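You operate a simulated robot arm through the tools that you are given. There is no shell and no other tool.

You are at the controls of a simulated robot arm. One attempt, no reset.

## Task
Park the carriage with its handle up, then brush the dust off bench and rail.
Fine: put the red brush back. Set down upright: red brush. What is to be rubbed or washed off counts as gone when no trace of it is left.

The check looks at the end state, three seconds after you hand in, the way a careful person would. Anything else that was tipped, shoved, dropped, spilled or broken makes it a failure.

## Robot
A 7-joint arm with a two-finger parallel gripper, fixed in place. Base frame: the origin is at the foot of the arm, x ahead of it, y to its left, z up; the work surface is at about z = 0.865. Lengths are in m, angles in degrees, forces in N, time in s.
With the tool pointing down near the work surface it reaches from about 0.22 to 0.74 m from the base axis. Its first joint turns from -166.0 to 166.0 degrees. Payload 1.57 kg.
The tool frame sits at the grasp point between the pads (the TCP): z along the fingers, y along the line on which they close. The tips reach 0.03 m beyond it. The gripper opens to 0.11 m. The fingers are 0.024 m wide and 0.012 m thick; the gripper's body (0.048 by 0.112 m) begins 0.078 m behind the TCP.
Orientation is that of the tool frame in the base frame, as [roll, pitch, yaw] about the fixed x, y, z axes, in that order (R = Rz(yaw) Ry(pitch) Rx(roll)). With the fingers straight down and closing along the base's y, the tool's x points along the base's -x, its y along +y and its z along -z.

## Interface
- The arm moves only by the tool play_rows. Its argument "series" is text: rows parted by semicolons, each of 7 numbers parted by spaces: the shift along the tool's x, y, z in units of 25 mm (1.0 is 25 mm), then the turn, a rotation vector about the tool's x, y, z in units of 8 degrees (1.0 is 8 degrees), then the finger opening in cm, from 0 to 11. In form: tx ty tz rx ry rz grip; .... A call has 1 to 20 rows; each row shifts and turns the commanded pose from where the row before left it, along the tool's axes as they then stand. A call with a number of a shift or a turn outside -1 to 1 is refused whole. A row lasts 0.2 s, in which the tool goes at most 0.05 m and 8.6 degrees; a call with a longer step from one row to the next is refused whole, and so is a gripper value outside its range. A pose out of reach is approached as far as the arm can. The call stops where the force on the tool passes 40 N (or 10 N more than at its start, if that is more) or the arm is blocked; 0.2 s more then pass. The fingers move at their own pace (about 0.045 m/s each) and stop on an object; they squeeze with about 43 N. The grip force told is the motor's: it shows also when the fingers shut on nothing. Time passes only in rows, and 0.2 s behind the last, so rows that do not move let the fingers close. It gives the time, the measured TCP pose, the force on the tool (base axes), the opening and the grip force at its end, in the units of the frame above (readings bear some noise), with the torque about the TCP (base axes, N m) and any sound that the robot's microphone picked up, and new pictures: "pictures" is both (left out), scene, wrist or none.
- Cameras (640 x 400 px; columns grow to the right, rows downward): "scene" is fixed at [0.0493, 0.6499, 1.5317]; the picture's right is [-0.86, -0.52, 0.00], its down [-0.33, 0.54, -0.78] and it looks along [0.40, -0.67, -0.63] (base axes); focal length 270 px, centre (320, 200). "wrist" rides on the gripper at [0.07, 0.016, -0.141] in the tool frame; the picture's right is [-0.23, 0.97, 0.00], its down [-0.86, -0.20, -0.48] and it looks along [-0.47, -0.11, 0.88] (tool axes); focal length 222 px, centre (320, 200). There is no depth. A picture from a camera that has moved, and an enlarged one, comes with that camera's place and axes in the base frame and with its lens.
- move_column(by): slides the trunk up (or, below 0, down) by that many m; the arm rides with it, the base frame stays. It gives what a move gives, with no picture.
- close_up(camera, box): a new picture of the part [left, top, right, bottom] of that camera's present view, enlarged. It takes no simulated time.
- job_done(): hands the job in; it is judged then, once.

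Places have to be worked out from the pictures, the camera data and where the tool is seen. Open the gripper and draw the arm clear of the work before you hand the job in, unless the task says otherwise.

The tools are called after "Request:" by a JSON object that holds its "op" and its "data". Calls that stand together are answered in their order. play_rows: Moves the arm, as the interface text tells. Its arguments: {"type":"object","properties":{"series":{"type":"string"},"pictures":{"type":"string","enum":["both","scene","wrist","none"]}},"required":["series"]} The other tools are called the same way: move_column (by) slides the trunk up or down; close_up (camera, box) takes an enlarged picture of a part of a camera's view; job_done () hands the job in.

At the start:

```text
time_s: 0.0
position: [0.4303, -0.2272, 1.3191]
tool_rot: [-180.0, 0.0, 179.9]
ft_force: [-0.4, 0.1, -0.1]
torque: [-0.01, 0.02, -0.02]
grip_width: 0.11
finger_force: 0.0
trunk travel left (down, up): [-0.525, 0.065]
```

scene: 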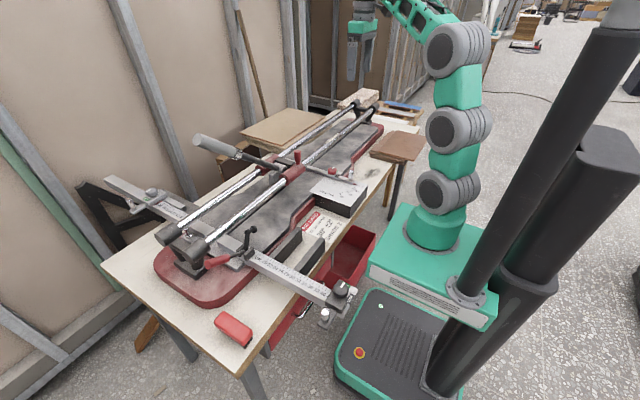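
wrist: 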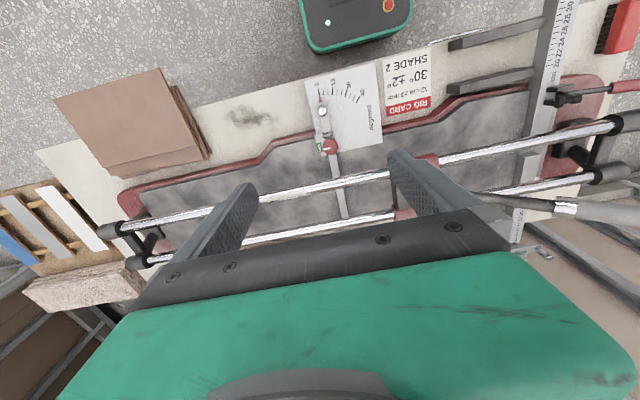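

The pictures show a tile cutter on a bench with a carriage and handle, a red brush near the front-left, and dust smudges. I'll take enlarged views first to find the parts.

Request:
{"op": "close_up", "data": {"camera": "scene", "box": [90, 120, 290, 245]}}

Request:
{"op": "close_up", "data": {"camera": "scene", "box": [240, 80, 440, 205]}}

Request:
{"op": "close_up", "data": {"camera": "scene", "box": [140, 220, 380, 370]}}

Request:
{"op": "close_up", "data": {"camera": "wrist", "box": [0, 0, 320, 200]}}

Request:
{"op": "close_up", "data": {"camera": "wrist", "box": [320, 0, 640, 200]}}

Request:
{"op": "close_up", "data": {"camera": "wrist", "box": [380, 60, 640, 250]}}

```text
3.20 times, centred on (190, 182) of scene
camera zoom: at [0.0493, 0.6499, 1.5317], right [-0.86, -0.52, 0.0], down [-0.33, 0.54, -0.78], along [0.4, -0.67, -0.63], focal length 863 px, centre (736, 256)
```

zoom: 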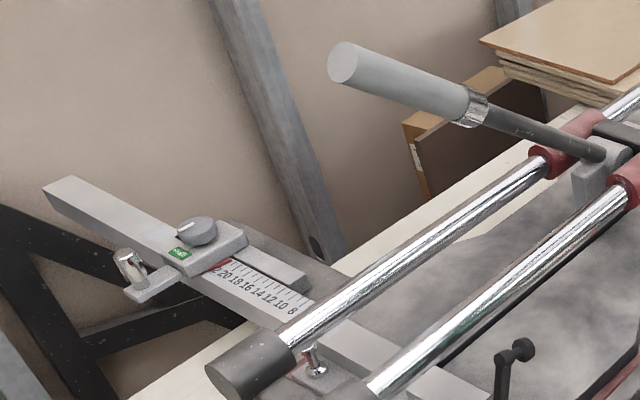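

```text
3.20 times, centred on (340, 142) of scene
camera zoom: at [0.0493, 0.6499, 1.5317], right [-0.86, -0.52, 0.0], down [-0.33, 0.54, -0.78], along [0.4, -0.67, -0.63], focal length 863 px, centre (256, 384)
```

zoom: 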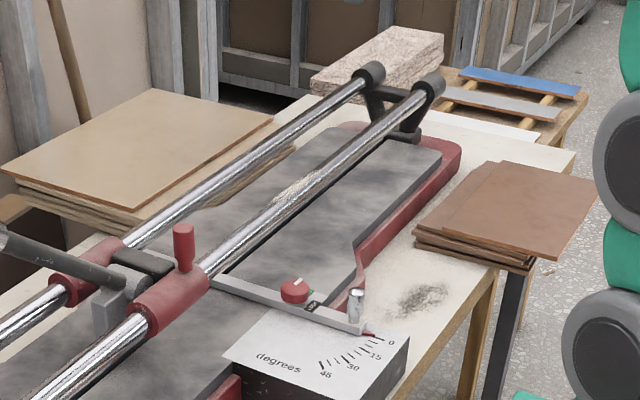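

```text
2.67 times, centred on (260, 295) of scene
camera zoom: at [0.0493, 0.6499, 1.5317], right [-0.86, -0.52, 0.0], down [-0.33, 0.54, -0.78], along [0.4, -0.67, -0.63], focal length 719 px, centre (480, -53)
```

zoom: 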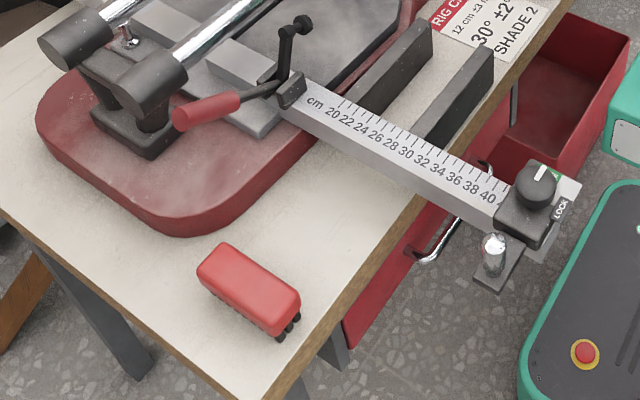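

```text
2.00 times, centred on (160, 100) of wrist
camera zoom: at [0.3611, -0.2111, 1.4603], right [0.23, 0.97, 0.0], down [0.86, -0.2, 0.48], along [0.47, -0.11, -0.88], focal length 444 px, centre (640, 400)
```

zoom: 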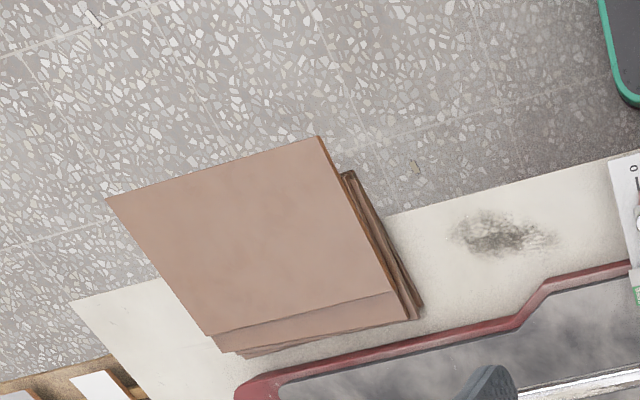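

```text
2.00 times, centred on (480, 100) of wrist
camera zoom: at [0.3611, -0.2111, 1.4603], right [0.23, 0.97, 0.0], down [0.86, -0.2, 0.48], along [0.47, -0.11, -0.88], focal length 444 px, centre (0, 400)
```

zoom: 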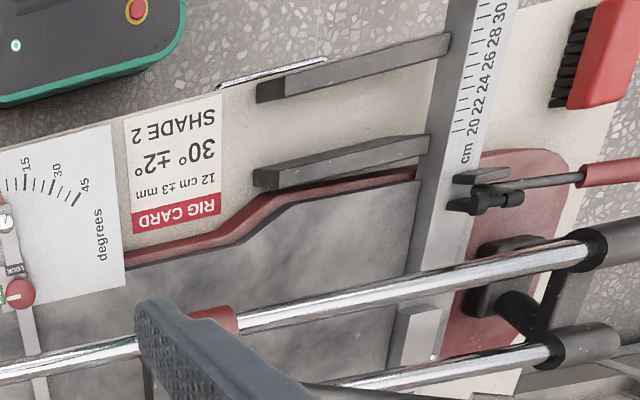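

```text
2.11 times, centred on (510, 155) of wrist
camera zoom: at [0.3611, -0.2111, 1.4603], right [0.23, 0.97, 0.0], down [0.86, -0.2, 0.48], along [0.47, -0.11, -0.88], focal length 468 px, centre (-80, 295)
```

zoom: 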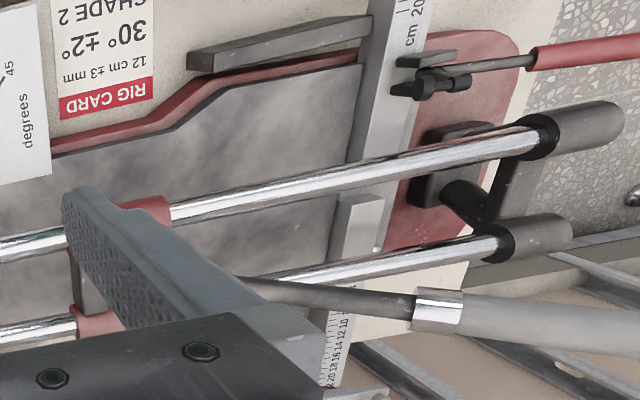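

I want more detail on the rails, the carriage and the possible parking marks before moving.

Request:
{"op": "close_up", "data": {"camera": "scene", "box": [330, 80, 430, 142]}}

Request:
{"op": "close_up", "data": {"camera": "scene", "box": [290, 110, 370, 160]}}

Request:
{"op": "close_up", "data": {"camera": "scene", "box": [240, 130, 340, 192]}}

Request:
{"op": "close_up", "data": {"camera": "scene", "box": [150, 200, 270, 275]}}

Request:
{"op": "close_up", "data": {"camera": "wrist", "box": [80, 170, 280, 295]}}

Request:
{"op": "close_up", "data": {"camera": "scene", "box": [200, 300, 270, 360]}}

Request:
{"op": "close_up", "data": {"camera": "wrist", "box": [540, 0, 640, 62]}}

```text
6.40 times, centred on (380, 111) of scene
camera zoom: at [0.0493, 0.6499, 1.5317], right [-0.86, -0.52, 0.0], down [-0.33, 0.54, -0.78], along [0.4, -0.67, -0.63], focal length 1725 px, centre (-64, 770)
```

zoom: 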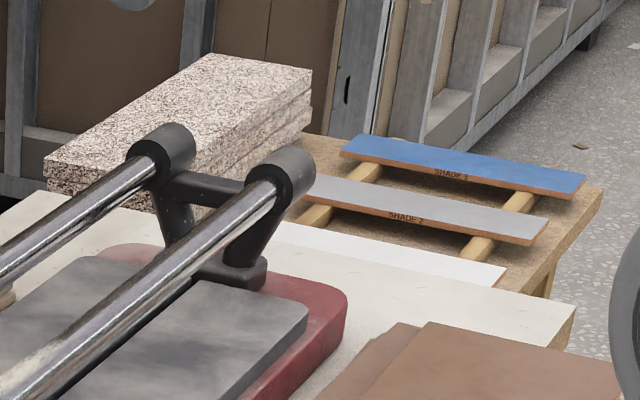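

```text
8.00 times, centred on (330, 135) of scene
camera zoom: at [0.0493, 0.6499, 1.5317], right [-0.86, -0.52, 0.0], down [-0.33, 0.54, -0.78], along [0.4, -0.67, -0.63], focal length 2156 px, centre (240, 720)
```

zoom: 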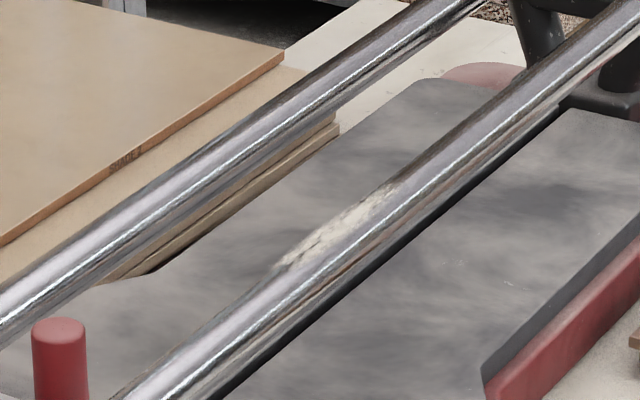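

```text
6.40 times, centred on (290, 161) of scene
camera zoom: at [0.0493, 0.6499, 1.5317], right [-0.86, -0.52, 0.0], down [-0.33, 0.54, -0.78], along [0.4, -0.67, -0.63], focal length 1725 px, centre (512, 450)
```

zoom: 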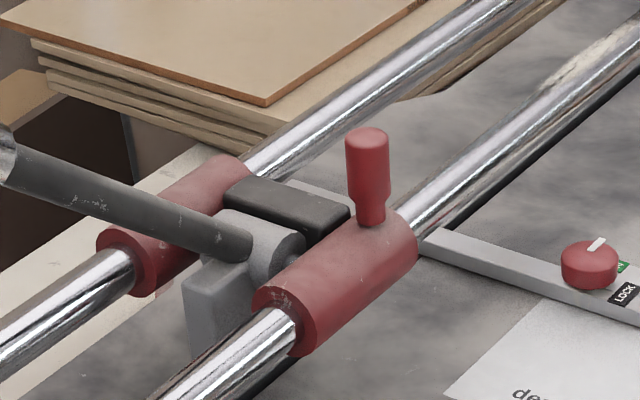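

```text
5.33 times, centred on (210, 238) of scene
camera zoom: at [0.0493, 0.6499, 1.5317], right [-0.86, -0.52, 0.0], down [-0.33, 0.54, -0.78], along [0.4, -0.67, -0.63], focal length 1438 px, centre (907, 0)
```

zoom: 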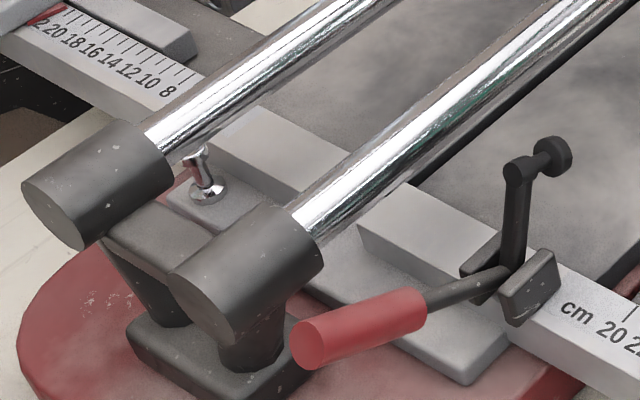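

```text
3.20 times, centred on (180, 232) of wrist
camera zoom: at [0.3611, -0.2111, 1.4603], right [0.23, 0.97, 0.0], down [0.86, -0.2, 0.48], along [0.47, -0.11, -0.88], focal length 711 px, centre (768, 96)
```

zoom: 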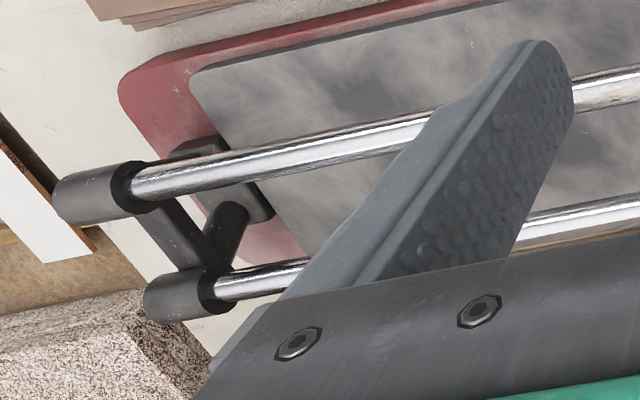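

```text
6.67 times, centred on (235, 330) of scene
camera zoom: at [0.0493, 0.6499, 1.5317], right [-0.86, -0.52, 0.0], down [-0.33, 0.54, -0.78], along [0.4, -0.67, -0.63], focal length 1797 px, centre (887, -667)
```

zoom: 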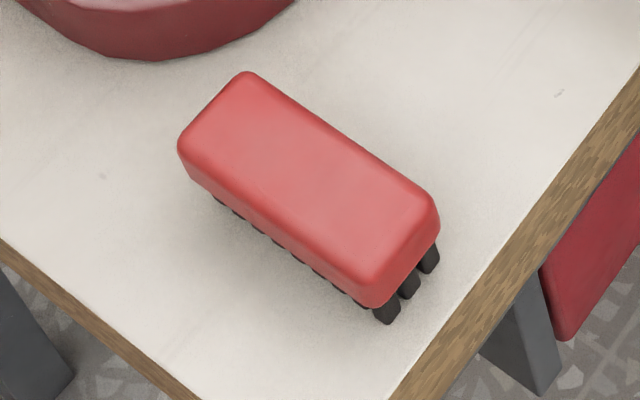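

```text
6.40 times, centred on (590, 31) of wrist
camera zoom: at [0.3611, -0.2111, 1.4603], right [0.23, 0.97, 0.0], down [0.86, -0.2, 0.48], along [0.47, -0.11, -0.88], focal length 1422 px, centre (-1408, 1282)
```

zoom: 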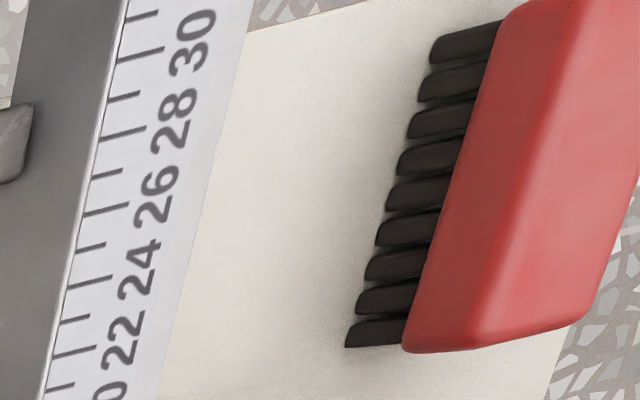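

The near rail runs along y at x≈0.60, z≈0.95. The carriage sits near y≈-0.07, with its handle leaning about 38° up toward +y. I'll move the wrist camera over the -y half to see the rail dust and bench dust better.

Request:
{"op": "play_rows", "data": {"series": "-0.9 -0.6 0 0 0 0 11; -0.9 -0.6 0 0 0 0 11; -0.9 -0.6 0 0 0 0 11; -0.9 -0.6 0 0 0 0 11; -0.9 -0.6 0 0 0 0 11"}}

```text
time_s: 0.9
position: [0.4952, -0.2696, 1.3186]
tool_rot: [-179.6, 0.5, -179.8]
ft_force: [5.0, -10.5, -12.5]
torque: [1.17, -0.25, 0.72]
grip_width: 0.1101
finger_force: 0.0
out of reach, approached as far as the arm can: row 3, 4
trunk travel left (down, up): [-0.525, 0.065]
stopped in row 4: the force on the tool passed its limit at 56 N (the readings are from after the stop); the commanded pose is now the measured one
camera wrist: at [0.4253, -0.2532, 1.4582], right [0.23, 0.97, 0.0], down [0.85, -0.2, 0.49], along [0.47, -0.11, -0.87], focal length 222 px, centre (320, 200)
```

scene: 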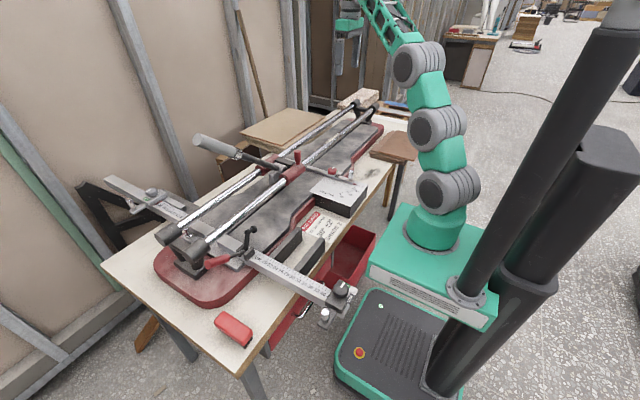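
wrist: 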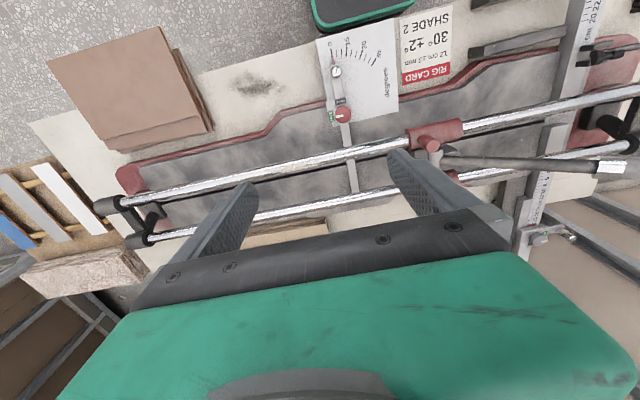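

The arm reached its limit at this height, so I'll need to work lower or closer in. I'll zoom the present wrist view for the dust spots.

Request:
{"op": "close_up", "data": {"camera": "wrist", "box": [160, 40, 360, 165]}}

Request:
{"op": "close_up", "data": {"camera": "wrist", "box": [220, 120, 420, 245]}}

Request:
{"op": "close_up", "data": {"camera": "wrist", "box": [400, 80, 640, 230]}}

Request:
{"op": "play_rows", "data": {"series": "0 0 0 0 0 0 11; 0 0 0 0 0 0 11", "pictures": "none"}}

```text
3.20 times, centred on (260, 102) of wrist
camera zoom: at [0.4253, -0.2532, 1.4582], right [0.23, 0.97, 0.0], down [0.85, -0.2, 0.49], along [0.47, -0.11, -0.87], focal length 711 px, centre (512, 512)
```

zoom: 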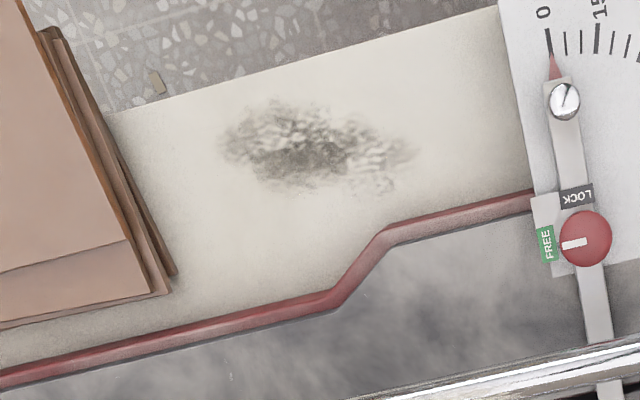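

```text
3.20 times, centred on (320, 182) of wrist
camera zoom: at [0.4253, -0.2532, 1.4582], right [0.23, 0.97, 0.0], down [0.85, -0.2, 0.49], along [0.47, -0.11, -0.87], focal length 711 px, centre (320, 256)
```

zoom: 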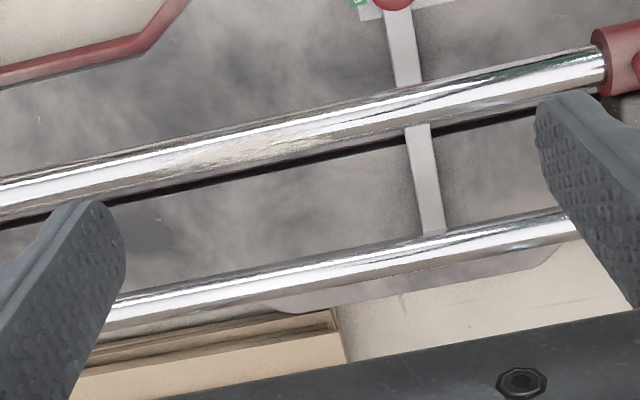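

```text
2.67 times, centred on (520, 155) of wrist
camera zoom: at [0.4253, -0.2532, 1.4582], right [0.23, 0.97, 0.0], down [0.85, -0.2, 0.49], along [0.47, -0.11, -0.87], focal length 592 px, centre (-213, 320)
```

zoom: 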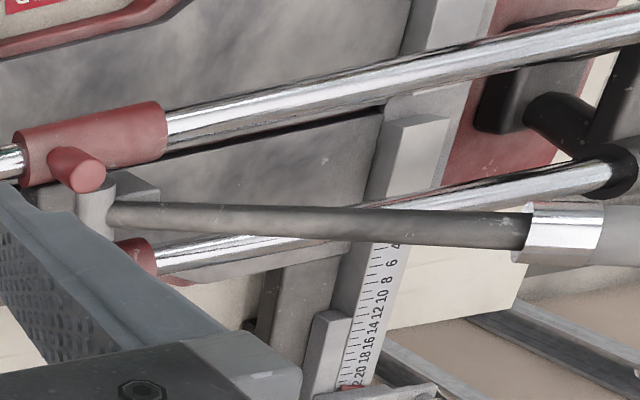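

```text
time_s: 1.5
position: [0.496, -0.2696, 1.3168]
tool_rot: [-179.7, 0.3, -180.0]
ft_force: [5.9, -15.3, -20.8]
torque: [1.86, -0.79, 1.19]
grip_width: 0.11
finger_force: 0.0
trunk travel left (down, up): [-0.525, 0.065]
```

The force reading remains about 26 N without motion, so the tool seems to be touching something. I'll look at it in the scene view.

Request:
{"op": "close_up", "data": {"camera": "scene", "box": [280, 0, 480, 125]}}

```text
3.20 times, centred on (380, 62) of scene
camera zoom: at [0.0493, 0.6499, 1.5317], right [-0.86, -0.52, 0.0], down [-0.33, 0.54, -0.78], along [0.4, -0.67, -0.63], focal length 863 px, centre (128, 640)
```

zoom: 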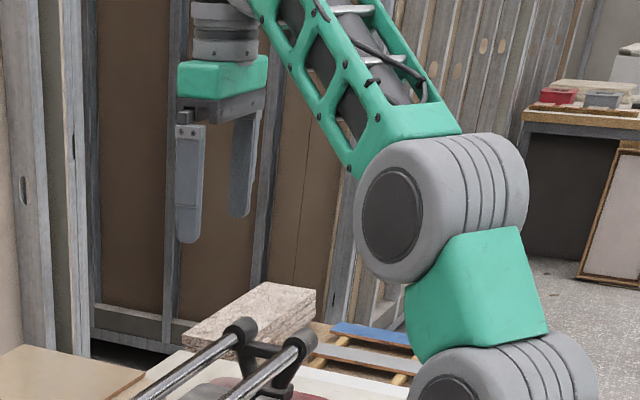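

Nothing visible touches the gripper from outside, so it could be self-contact of the wrist at this stretched posture. I'll back off a little, go lower and check that the force returns to zero.

Request:
{"op": "play_rows", "data": {"series": "0.8 0.4 0 0 0 0 11; 0.8 0.4 0 0 0 0 11; 0 0 0 0 0 0 11", "pictures": "none"}}

```text
time_s: 2.3
position: [0.4559, -0.2491, 1.3162]
tool_rot: [-179.7, 0.4, 179.9]
ft_force: [-0.4, 0.5, -0.3]
torque: [-0.03, -0.01, 0.01]
grip_width: 0.1099
finger_force: 0.1
trunk travel left (down, up): [-0.525, 0.065]
```

The force is zero again at (0.456,-0.249,1.316). I'll move over toward the brush side, in closer to the base and away from the handle, to measure the brush's starting pose for later.

Request:
{"op": "play_rows", "data": {"series": "0.28 0.93 0.16 0 0 0 11;0.28 0.93 0.16 0 0 0 11;0.28 0.93 0.16 0 0 0 11;0.28 0.93 0.16 0 0 0 11;0.28 0.93 0.16 0 0 0 11;0.28 0.93 0.16 0 0 0 11;0.28 0.93 0.16 0 0 0 11;0.28 0.93 0.16 0 0 0 11;0.28 0.93 0.16 0 0 0 11;0.28 0.93 0.16 0 0 0 11;0.28 0.93 0.16 0 0 0 11;0.28 0.93 0.16 0 0 0 11;0.28 0.93 0.16 0 0 0 11;0.28 0.93 0.16 0 0 0 11", "pictures": "wrist"}}

Request:
{"op": "play_rows", "data": {"series": "0 0.93 0.16 0 0 0 11;0 0.93 0.16 0 0 0 11;0 0.93 0.16 0 0 0 11;0 0.93 0.16 0 0 0 11;0 0.93 0.16 0 0 0 11;0 0.93 0.16 0 0 0 11;0 0.93 0.16 0 0 0 11;0 0.93 0.16 0 0 0 11;0 0.93 0.16 0 0 0 11;0 0.93 0.16 0 0 0 11;0 0.93 0.16 0 0 0 11;0 0.93 0.16 0 0 0 11;0 0.93 0.16 0 0 0 11;0 0.93 0.16 0 0 0 11;0 0 0 0 0 0 11", "pictures": "both"}}

```text
time_s: 5.3
position: [0.359, 0.0757, 1.2565]
tool_rot: [-179.7, 0.4, 179.9]
ft_force: [-0.2, 0.4, 0.6]
torque: [0.0, -0.04, 0.02]
grip_width: 0.1098
finger_force: 0.3
trunk travel left (down, up): [-0.525, 0.065]
camera wrist: at [0.2881, 0.0914, 1.3983], right [0.23, 0.97, 0.0], down [0.85, -0.2, 0.48], along [0.47, -0.11, -0.87], focal length 222 px, centre (320, 200)
```

wrist: 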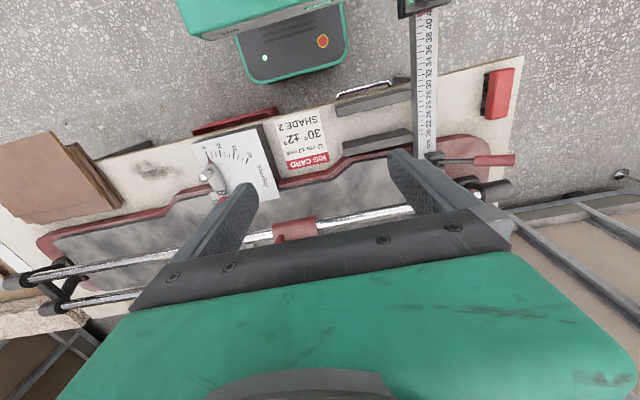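

```text
time_s: 8.5
position: [0.3601, 0.399, 1.2018]
tool_rot: [-179.8, 0.4, 179.9]
ft_force: [0.1, 0.4, 0.7]
torque: [0.0, 0.03, -0.01]
grip_width: 0.1102
finger_force: 0.0
trunk travel left (down, up): [-0.525, 0.065]
camera wrist: at [0.2891, 0.416, 1.3417], right [0.23, 0.97, 0.0], down [0.85, -0.2, 0.49], along [0.47, -0.11, -0.87], focal length 222 px, centre (320, 200)
```

scene: 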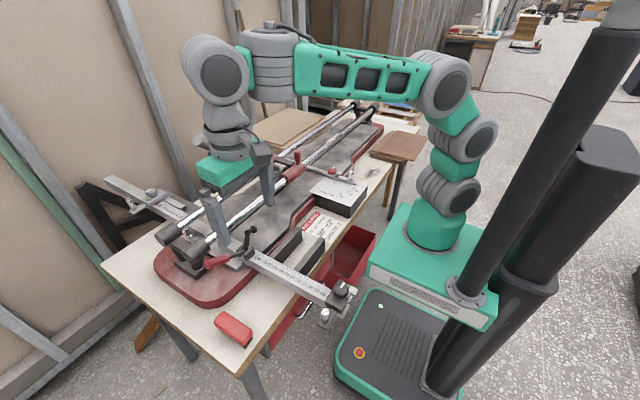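
wrist: 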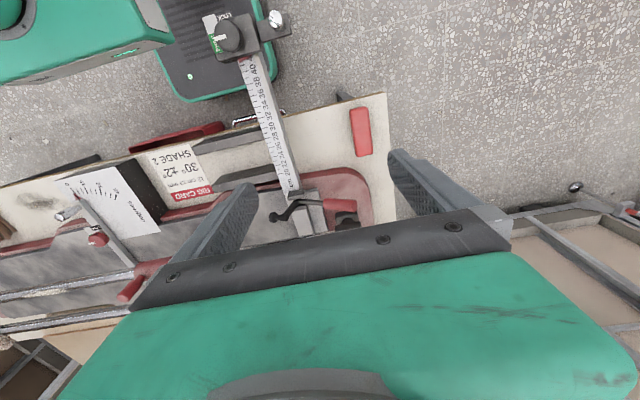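

The brush is in the wrist view now. I'll take an enlarged view to measure its pose.

Request:
{"op": "close_up", "data": {"camera": "wrist", "box": [310, 80, 410, 180]}}

Request:
{"op": "close_up", "data": {"camera": "wrist", "box": [200, 120, 400, 245]}}

Request:
{"op": "close_up", "data": {"camera": "scene", "box": [180, 100, 320, 190]}}

```text
4.00 times, centred on (360, 130) of wrist
camera zoom: at [0.2891, 0.416, 1.3417], right [0.23, 0.97, 0.0], down [0.85, -0.2, 0.49], along [0.47, -0.11, -0.87], focal length 888 px, centre (160, 480)
```

zoom: 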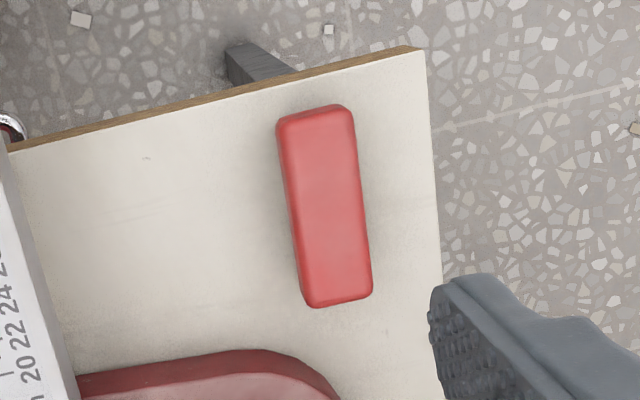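

```text
3.20 times, centred on (300, 182) of wrist
camera zoom: at [0.2891, 0.416, 1.3417], right [0.23, 0.97, 0.0], down [0.85, -0.2, 0.49], along [0.47, -0.11, -0.87], focal length 711 px, centre (384, 256)
```

zoom: 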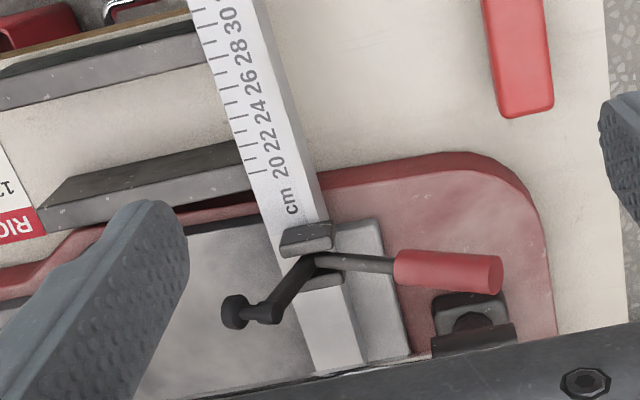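

```text
4.44 times, centred on (250, 145) of scene
camera zoom: at [0.0493, 0.6499, 1.5317], right [-0.86, -0.52, 0.0], down [-0.33, 0.54, -0.78], along [0.4, -0.67, -0.63], focal length 1198 px, centre (631, 444)
```

zoom: 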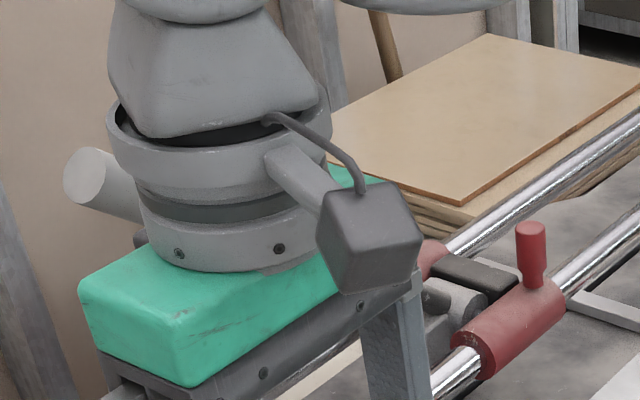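

I want consistent calibration between both cameras, so I'll check the table corner in the scene view.

Request:
{"op": "close_up", "data": {"camera": "scene", "box": [190, 300, 290, 400]}}

Request:
{"op": "close_up", "data": {"camera": "scene", "box": [190, 220, 290, 282]}}

```text
4.00 times, centred on (240, 350) of scene
camera zoom: at [0.0493, 0.6499, 1.5317], right [-0.86, -0.52, 0.0], down [-0.33, 0.54, -0.78], along [0.4, -0.67, -0.63], focal length 1078 px, centre (640, -400)
```

zoom: 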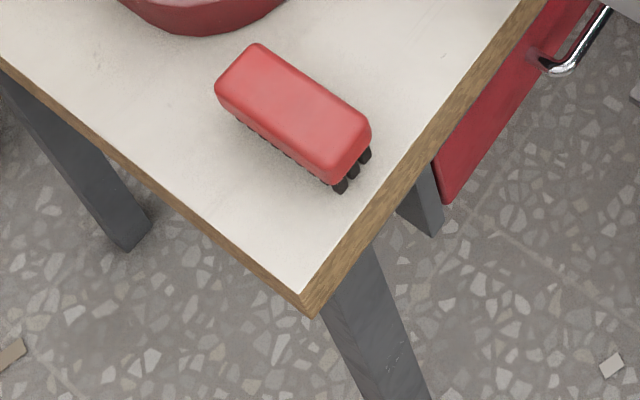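

```text
6.40 times, centred on (240, 251) of scene
camera zoom: at [0.0493, 0.6499, 1.5317], right [-0.86, -0.52, 0.0], down [-0.33, 0.54, -0.78], along [0.4, -0.67, -0.63], focal length 1725 px, centre (832, -126)
```

zoom: 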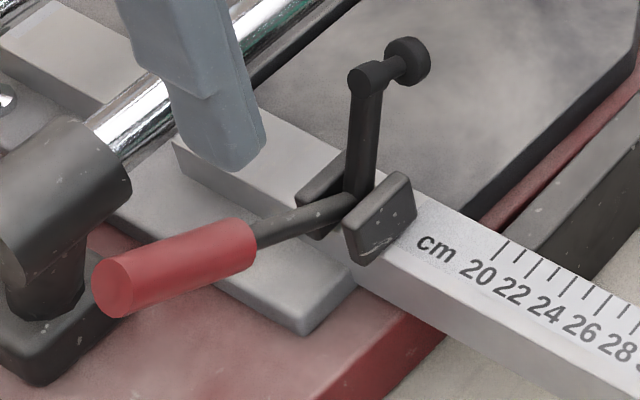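

Triangulating from both cameras puts the bench top at z≈0.80, lower than stated. The brush centre comes out at about (0.41, 0.482), long axis along x, top at z≈0.85. The handle hinge is near (0.655,-0.05,0.955), with the handle about 0.41 m long at 40°. I'll bring the tool to (0.45,0.15,1.2) and turn it to point forward (+x), so it can grip the handle rod along the hinge axis.

Request:
{"op": "play_rows", "data": {"series": "-0.36 -1 0 0 0 0 8;-0.36 -1 0 0 0 0 8;-0.36 -1 0 0 0 0 8;-0.36 -1 0 0 0 0 6;-0.36 -1 0 0 0 0 6;-0.36 -1 0 0 0 0 6;-0.36 -1 0 0 0 0 6;-0.36 -1 0 0 0 0 6;-0.36 -1 0 0 0 0 6;-0.36 -1 0 0 0 0 6;0 0 0 0 -1 0 6;0 0 0 0 -1 0 6;0 0 0 0 -1 0 6;0 0 0 0 -1 0 6;0 0 0 0 -1 0 6", "pictures": "both"}}

```text
time_s: 11.7
position: [0.4196, 0.1446, 1.3281]
tool_rot: [-179.7, 38.9, -179.7]
ft_force: [0.2, -0.1, 0.8]
torque: [0.03, 0.0, 0.0]
grip_width: 0.0599
finger_force: 0.1
out of reach, approached as far as the arm can: row 13, 14, 15
trunk travel left (down, up): [-0.525, 0.065]
camera wrist: at [0.2767, 0.1605, 1.3954], right [0.18, 0.97, 0.14], down [0.36, -0.2, 0.91], along [0.91, -0.11, -0.39], focal length 222 px, centre (320, 200)
```

scene: 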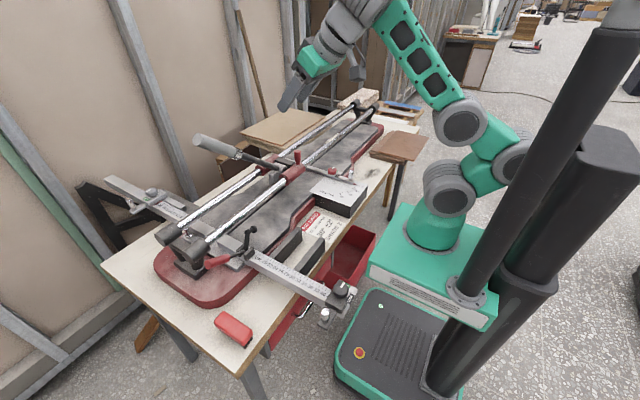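
wrist: 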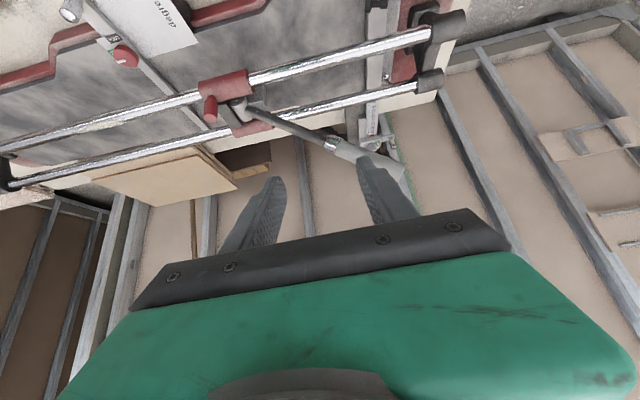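

The pose was too folded with the tool tilting forward so close in. I'll shift the TCP out to x≈0.55 at the current pitch, then finish turning the tool horizontal.

Request:
{"op": "play_rows", "data": {"series": "-0.766 0 0.643 0 0 0 6;-0.766 0 0.643 0 0 0 6;-0.766 0 0.643 0 0 0 6;-0.766 0 0.643 0 0 0 6;0 0 0 0 0 0 6", "pictures": "scene"}}

```text
time_s: 12.9
position: [0.4576, 0.1172, 1.3623]
tool_rot: [-179.6, 40.1, -179.8]
ft_force: [0.3, -1.3, -0.3]
torque: [0.01, 0.01, -0.01]
grip_width: 0.0601
finger_force: 0.1
out of reach, approached as far as the arm can: row 1, 2, 3, 4
trunk travel left (down, up): [-0.525, 0.065]
```

scene: 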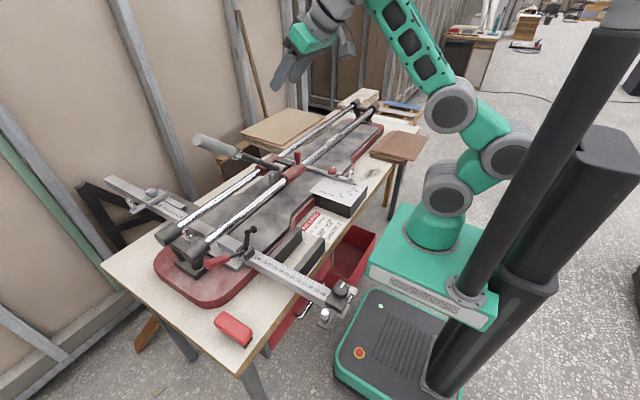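

The arm still can't fold into that pose from here; the shoulder is too high relative to the work. Lowering the trunk should give a better geometry, and nothing is below the arm's swept space.

Request:
{"op": "move_column", "data": {"by": -0.2}}

Request:
{"op": "play_rows", "data": {"series": "0 0 0 0 0 0 6;0 0 0 0 0 0 6", "pictures": "both"}}

```text
time_s: 15.1
position: [0.4568, 0.1165, 1.1624]
tool_rot: [-179.7, 40.0, -179.8]
ft_force: [0.7, -0.1, -0.7]
torque: [0.02, -0.02, 0.02]
grip_width: 0.0603
finger_force: 0.0
trunk travel left (down, up): [-0.325, 0.265]
```

```text
time_s: 15.7
position: [0.4567, 0.119, 1.1617]
tool_rot: [-179.6, 40.0, -179.7]
ft_force: [0.1, 0.1, -0.3]
torque: [0.01, 0.01, 0.0]
grip_width: 0.06
finger_force: 0.1
trunk travel left (down, up): [-0.325, 0.265]
camera wrist: at [0.3137, 0.1335, 1.2252], right [0.17, 0.97, 0.14], down [0.35, -0.2, 0.92], along [0.92, -0.11, -0.37], focal length 222 px, centre (320, 200)
```

scene: 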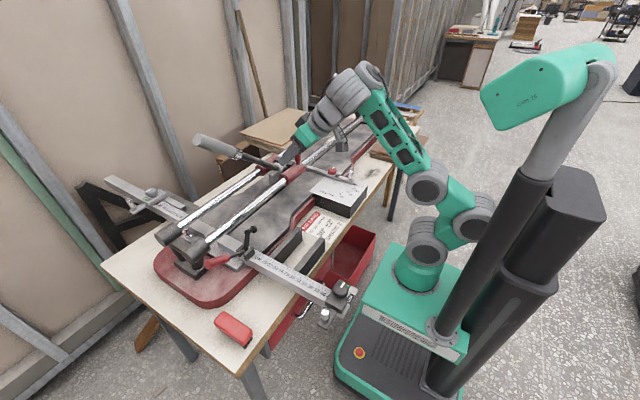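
wrist: 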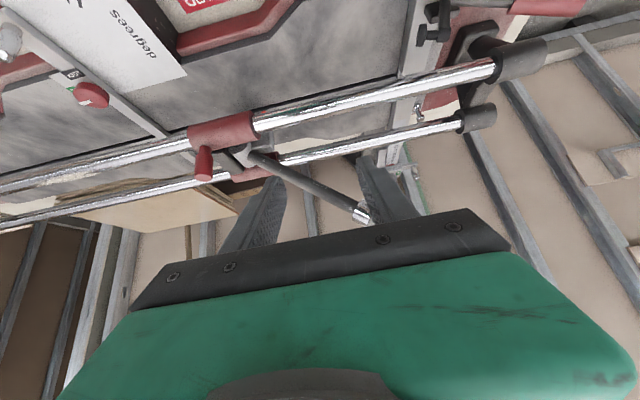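

The arm is now lower with a good margin. I'll test a small step along +x to see how it tracks.

Request:
{"op": "play_rows", "data": {"series": "-0.5 0 0.42 0 0 0 6;0 0 0 0 0 0 6", "pictures": "none"}}

```text
time_s: 16.3
position: [0.4703, 0.1161, 1.1661]
tool_rot: [-179.6, 39.6, -179.9]
ft_force: [-0.8, 1.3, 0.0]
torque: [0.06, 0.02, 0.0]
grip_width: 0.06
finger_force: 0.0
out of reach, approached as far as the arm can: row 1
trunk travel left (down, up): [-0.325, 0.265]
```

The reach problem looks like the shoulder leaning back when the wrist is high above it, so a higher trunk with a lower TCP should suit better. I'll raise the trunk, then bring the tilted tool down.

Request:
{"op": "move_column", "data": {"by": 0.25}}

Request:
{"op": "play_rows", "data": {"series": "0.643 0 0.766 0 0 0 6;0.643 0 0.766 0 0 0 6;0.643 0 0.766 0 0 0 6;0.643 0 0.766 0 0 0 6;0.643 0 0.766 0 0 0 6;0.643 0 0.766 0 0 0 6;0.643 0 0.766 0 0 0 6;0.643 0 0.766 0 0 0 6;0.643 0 0.766 0 0 0 6;0 0 0 0 0 0 6", "pictures": "both"}}

```text
time_s: 18.8
position: [0.4715, 0.1168, 1.417]
tool_rot: [-179.7, 39.6, -179.7]
ft_force: [-0.7, 0.2, 0.3]
torque: [0.0, -0.03, 0.04]
grip_width: 0.0601
finger_force: 0.1
trunk travel left (down, up): [-0.575, 0.015]
```

```text
time_s: 21.0
position: [0.4409, 0.1014, 1.3836]
tool_rot: [-179.8, 39.2, -179.8]
ft_force: [0.0, 1.1, 1.7]
torque: [-0.01, 0.01, 0.01]
grip_width: 0.0595
finger_force: 0.0
out of reach, approached as far as the arm can: row 1, 2, 3, 4, 5, 6, 7, 8, 9
trunk travel left (down, up): [-0.575, 0.015]
camera wrist: at [0.2971, 0.1175, 1.4485], right [0.18, 0.97, 0.14], down [0.36, -0.2, 0.91], along [0.92, -0.11, -0.39], focal length 222 px, centre (320, 200)
```

scene: 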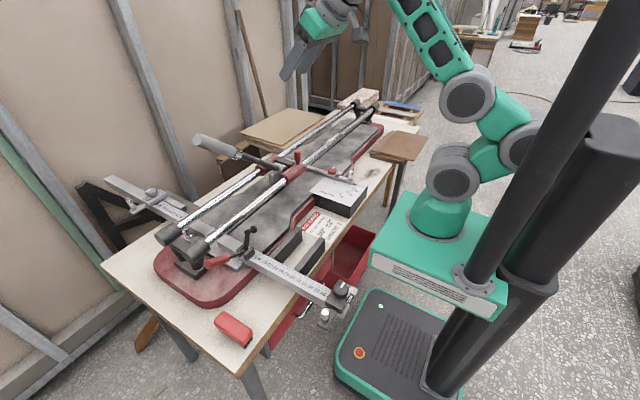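
wrist: 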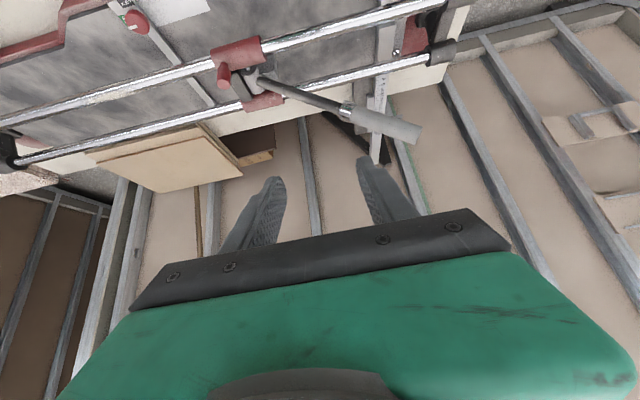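

The forward-tilted posture is stuck at a joint limit in this arm configuration. I'll return the tool to straight down, where the arm tracks well.

Request:
{"op": "play_rows", "data": {"series": "0 0 0 0 1 0 6;0 0 0 0 1 0 6;0 0 0 0 1 0 6;0 0 0 0 1 0 6;0 0 0 0 0.9 0 6;0 0 0 0 0 0 6;0 0 0 0 0 0 6", "pictures": "scene"}}

```text
time_s: 22.6
position: [0.4406, 0.1013, 1.3824]
tool_rot: [-179.8, 0.4, -179.9]
ft_force: [-1.0, 1.5, -1.0]
torque: [0.01, 0.01, 0.0]
grip_width: 0.0598
finger_force: 0.0
trunk travel left (down, up): [-0.575, 0.015]
```

scene: 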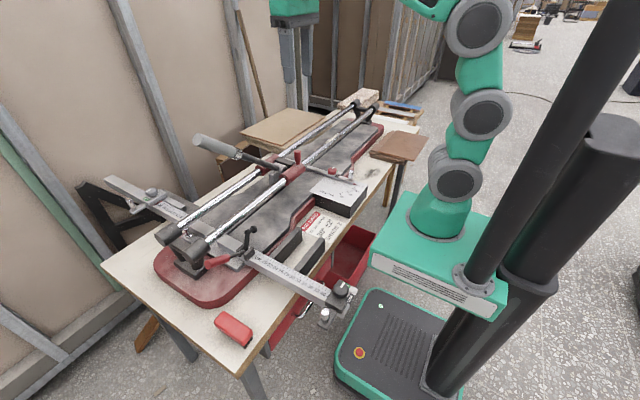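

Tool-down tracks properly again. I'll lower to z≈1.1 here (clear of the carriage, x≈0.44) and then try tilting from the lower height.

Request:
{"op": "play_rows", "data": {"series": "0 0 1 0 0 0 6;0 0 1 0 0 0 6;0 0 1 0 0 0 6;0 0 1 0 0 0 6;0 0 1 0 0 0 6;0 0 1 0 0 0 6;0 0 1 0 0 0 6;0 0 1 0 0 0 6;0 0 1 0 0 0 6;0 0 1 0 0 0 6;0 0 1 0 0 0 6;0 0 0 0 0 0 6", "pictures": "both"}}

```text
time_s: 25.2
position: [0.4493, 0.1051, 1.1217]
tool_rot: [-179.6, 0.1, 179.9]
ft_force: [0.3, 0.0, 0.2]
torque: [0.02, 0.0, 0.0]
grip_width: 0.0602
finger_force: 0.0
out of reach, approached as far as the arm can: row 10, 11
trunk travel left (down, up): [-0.575, 0.015]
camera wrist: at [0.3797, 0.1211, 1.2631], right [0.23, 0.97, 0.0], down [0.85, -0.2, 0.48], along [0.47, -0.11, -0.88], focal length 222 px, centre (320, 200)
```

scene: 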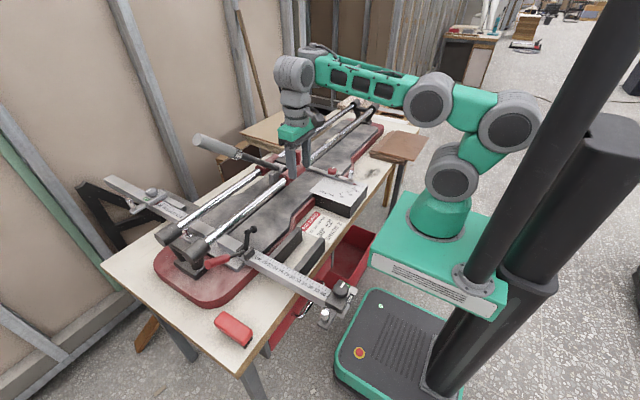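
wrist: 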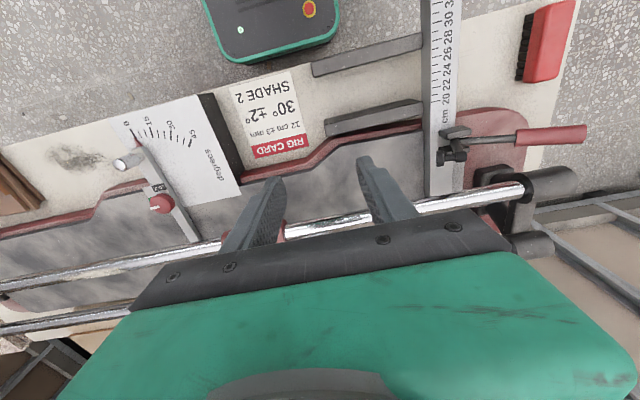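

The readings suggest the wrist must stay roughly 0.5–0.7 m from the shoulder, so a forward-pointing tool needs a low trunk. I'll go up, lower the trunk, and then tilt forward while moving outward and upward.

Request:
{"op": "play_rows", "data": {"series": "0 0 -1 0 0 0 6;0 0 -1 0 0 0 6;0 0 -1 0 0 0 6;0 0 -1 0 0 0 6;0 0 -1 0 0 0 6;0 0 -1 0 0 0 6;0 0 -1 0 0 0 6;0 0 -1 0 0 0 6;0 0 -1 0 0 0 6;0 0 -1 0 0 0 6;0 0 0 0 0 0 6", "pictures": "none"}}

Request:
{"op": "move_column", "data": {"by": -0.25}}

Request:
{"op": "play_rows", "data": {"series": "-0.54 0 -0.8 0 -0.9375 0 6;-0.64 0 -0.723 0 -0.9375 0 6;-0.729 0 -0.633 0 -0.9375 0 6;-0.805 0 -0.532 0 -0.9375 0 6;-0.868 0 -0.423 0 -0.9375 0 6;-0.915 0 -0.306 0 -0.9375 0 6;0 0 0 0 0 0 6", "pictures": "both"}}

```text
time_s: 27.6
position: [0.4451, 0.105, 1.373]
tool_rot: [-179.7, 0.4, -180.0]
ft_force: [-0.8, 0.0, -0.6]
torque: [-0.04, 0.0, 0.01]
grip_width: 0.0599
finger_force: 0.1
trunk travel left (down, up): [-0.575, 0.015]
```

```text
time_s: 30.2
position: [0.4463, 0.1047, 1.1234]
tool_rot: [-179.8, 0.4, -180.0]
ft_force: [0.3, -0.2, -0.5]
torque: [0.01, 0.01, 0.0]
grip_width: 0.0601
finger_force: 0.1
trunk travel left (down, up): [-0.325, 0.265]
```

```text
time_s: 31.8
position: [0.5254, 0.1059, 1.243]
tool_rot: [-179.6, 45.4, -179.7]
ft_force: [-0.9, 0.4, 0.2]
torque: [-0.03, -0.01, 0.02]
grip_width: 0.0602
finger_force: 0.2
trunk travel left (down, up): [-0.325, 0.265]
camera wrist: at [0.3768, 0.1215, 1.2917], right [0.16, 0.97, 0.16], down [0.26, -0.2, 0.95], along [0.95, -0.11, -0.28], focal length 222 px, centre (320, 200)
```

scene: 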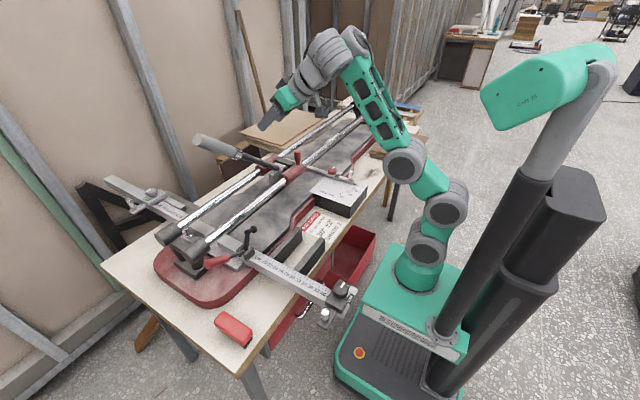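
wrist: 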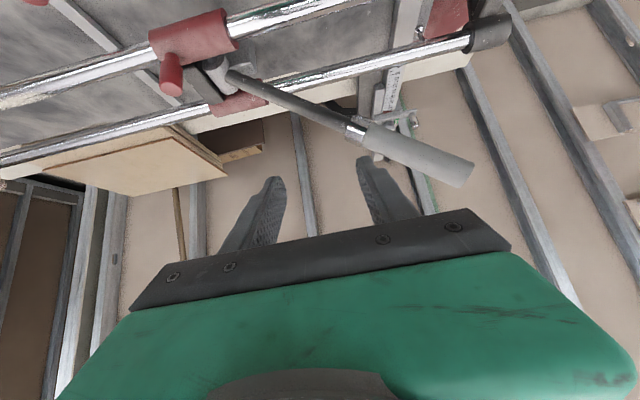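

Now at pitch 45° with good reach. I'll close the fingers and go to a spot beside the handle at (0.545, 0.265, 1.11), below its far end. From there I can reach under it and lift it along its arc.

Request:
{"op": "play_rows", "data": {"series": "0.449 0.914 0.603 0 0 0 3;0.449 0.914 0.603 0 0 0 0;0.449 0.914 0.603 0 0 0 0;0.449 0.914 0.603 0 0 0 0;0.449 0.914 0.603 0 0 0 0;0.449 0.914 0.603 0 0 0 0;0.449 0.914 0.603 0 0 0 0;0 0 0 0 -0.94 0 0;0 0 0 0 -0.94 0 0;0 0 0 0 0 0 0", "pictures": "both"}}

```text
time_s: 34.0
position: [0.556, 0.2715, 1.1954]
tool_rot: [-179.6, 45.3, -179.8]
ft_force: [0.1, -0.1, -0.5]
torque: [-0.01, 0.0, -0.02]
grip_width: 0.0001
finger_force: 20.8
out of reach, approached as far as the arm can: row 1, 2, 3, 4, 5, 6, 7, 8, 9
trunk travel left (down, up): [-0.325, 0.265]
camera wrist: at [0.4081, 0.2883, 1.2459], right [0.16, 0.97, 0.16], down [0.26, -0.19, 0.94], along [0.95, -0.11, -0.29], focal length 222 px, centre (320, 200)
```

scene: 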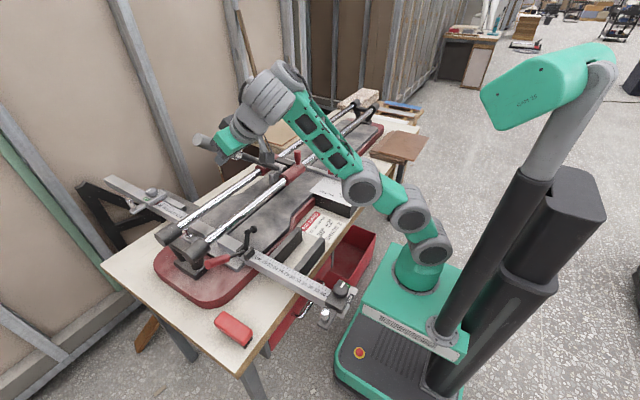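
wrist: 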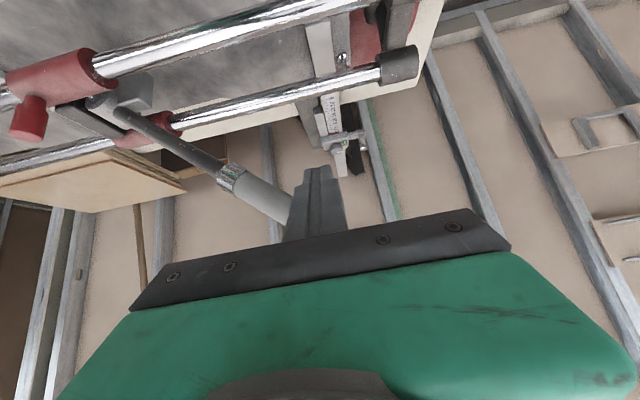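

The solver again reports out of reach while tilting. I'll inspect the arm's posture closely to understand which joint is limiting.

Request:
{"op": "close_up", "data": {"camera": "scene", "box": [180, 50, 480, 310]}}

```text
1.54 times, centred on (330, 180) of scene
camera zoom: at [0.0493, 0.6499, 1.5317], right [-0.86, -0.52, 0.0], down [-0.33, 0.54, -0.78], along [0.4, -0.67, -0.63], focal length 415 px, centre (305, 231)
```

zoom: 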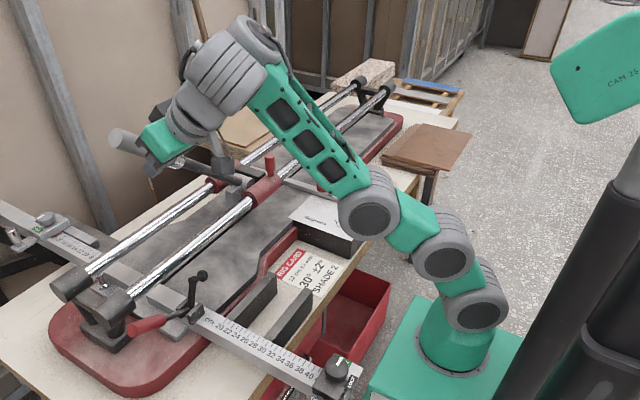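

The wrist seems unable to straighten past roughly 90° to the forearm, so only a modest forward tilt (~20°) with a high trunk will work. I'll raise the trunk and reduce the tilt, staying beyond the handle's free end (y≈0.28).

Request:
{"op": "move_column", "data": {"by": 0.26}}

Request:
{"op": "play_rows", "data": {"series": "0.5 0.2 0.6 0 0.4 0 0;0.5 0.2 0.6 0 0.4 0 0;0.45 0.2 0.65 0 0.4 0 0;0.45 0.2 0.65 0 0.4 0 0;0.4 0.2 0.7 0 0.4 0 0;0.4 0.2 0.7 0 0.4 0 0;0.35 0.2 0.75 0 0.4 0 0;0.35 0.2 0.75 0 0.325 0 0;0 0 0 0 0 0 0", "pictures": "both"}}

```text
time_s: 36.7
position: [0.5565, 0.2717, 1.4554]
tool_rot: [-179.5, 45.2, -179.9]
ft_force: [-0.1, 0.4, -0.6]
torque: [0.05, 0.01, -0.01]
grip_width: 0.0
finger_force: 20.9
trunk travel left (down, up): [-0.585, 0.005]
```

```text
time_s: 38.7
position: [0.5601, 0.3118, 1.2958]
tool_rot: [-179.8, 20.1, -180.0]
ft_force: [0.2, 0.0, -1.1]
torque: [0.0, 0.01, -0.01]
grip_width: 0.0003
finger_force: 20.9
trunk travel left (down, up): [-0.585, 0.005]
camera wrist: at [0.448, 0.3284, 1.4045], right [0.21, 0.97, 0.07], down [0.64, -0.2, 0.74], along [0.74, -0.11, -0.66], focal length 222 px, centre (320, 200)
```

scene: 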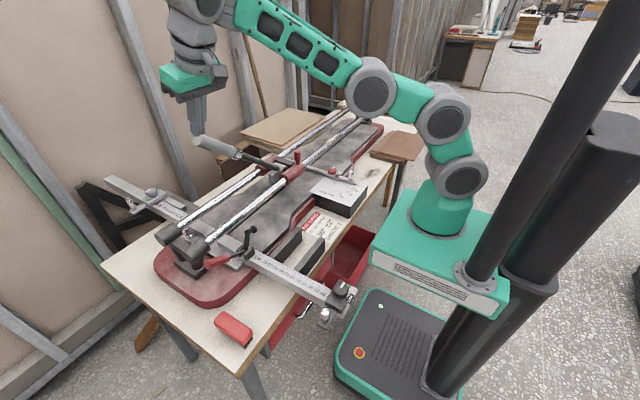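
wrist: 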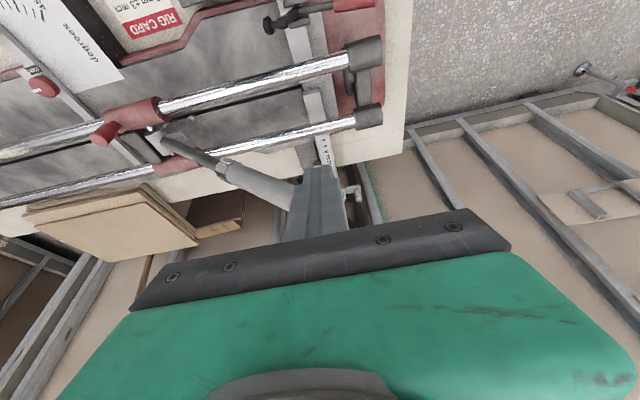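

Tracking is fine at 20° tilt. I'll move out over x≈0.645 just beyond the handle's end (y≈0.335) and then down to z≈1.2, ready to push the end toward -y.

Request:
{"op": "play_rows", "data": {"series": "-0.8 0.23 0.29 0 0 0 0;-0.8 0.23 0.29 0 0 0 0;-0.8 0.23 0.29 0 0 0 0;-0.8 0.23 0.29 0 0 0 0;0.328 0 0.902 0 0 0 0;0.328 0 0.902 0 0 0 0;0.328 0 0.902 0 0 0 0;0.328 0 0.902 0 0 0 0;0 0 0 0 0 0 0", "pictures": "both"}}

```text
time_s: 40.7
position: [0.6179, 0.3296, 1.1925]
tool_rot: [-179.7, 20.3, 180.0]
ft_force: [-0.7, -0.3, -0.9]
torque: [0.03, -0.01, 0.0]
grip_width: 0.0002
finger_force: 21.2
out of reach, approached as far as the arm can: row 3, 4
trunk travel left (down, up): [-0.585, 0.005]
camera wrist: at [0.5038, 0.3456, 1.2998], right [0.21, 0.97, 0.07], down [0.64, -0.2, 0.75], along [0.74, -0.11, -0.66], focal length 222 px, centre (320, 200)
```

scene: 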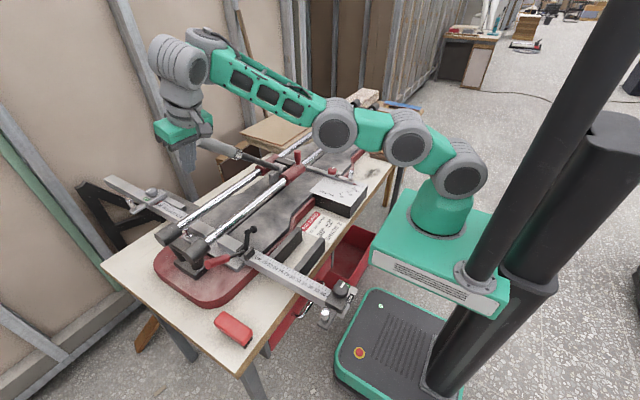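
wrist: 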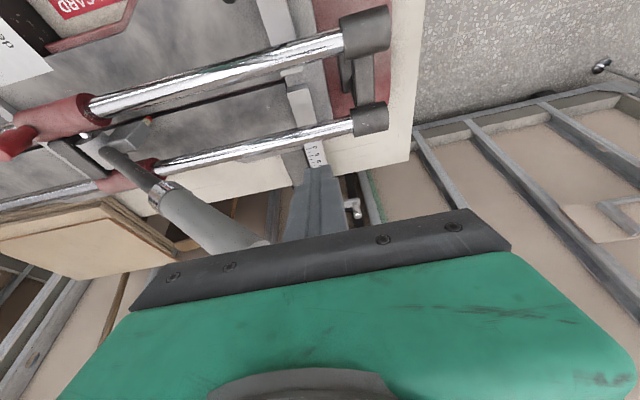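

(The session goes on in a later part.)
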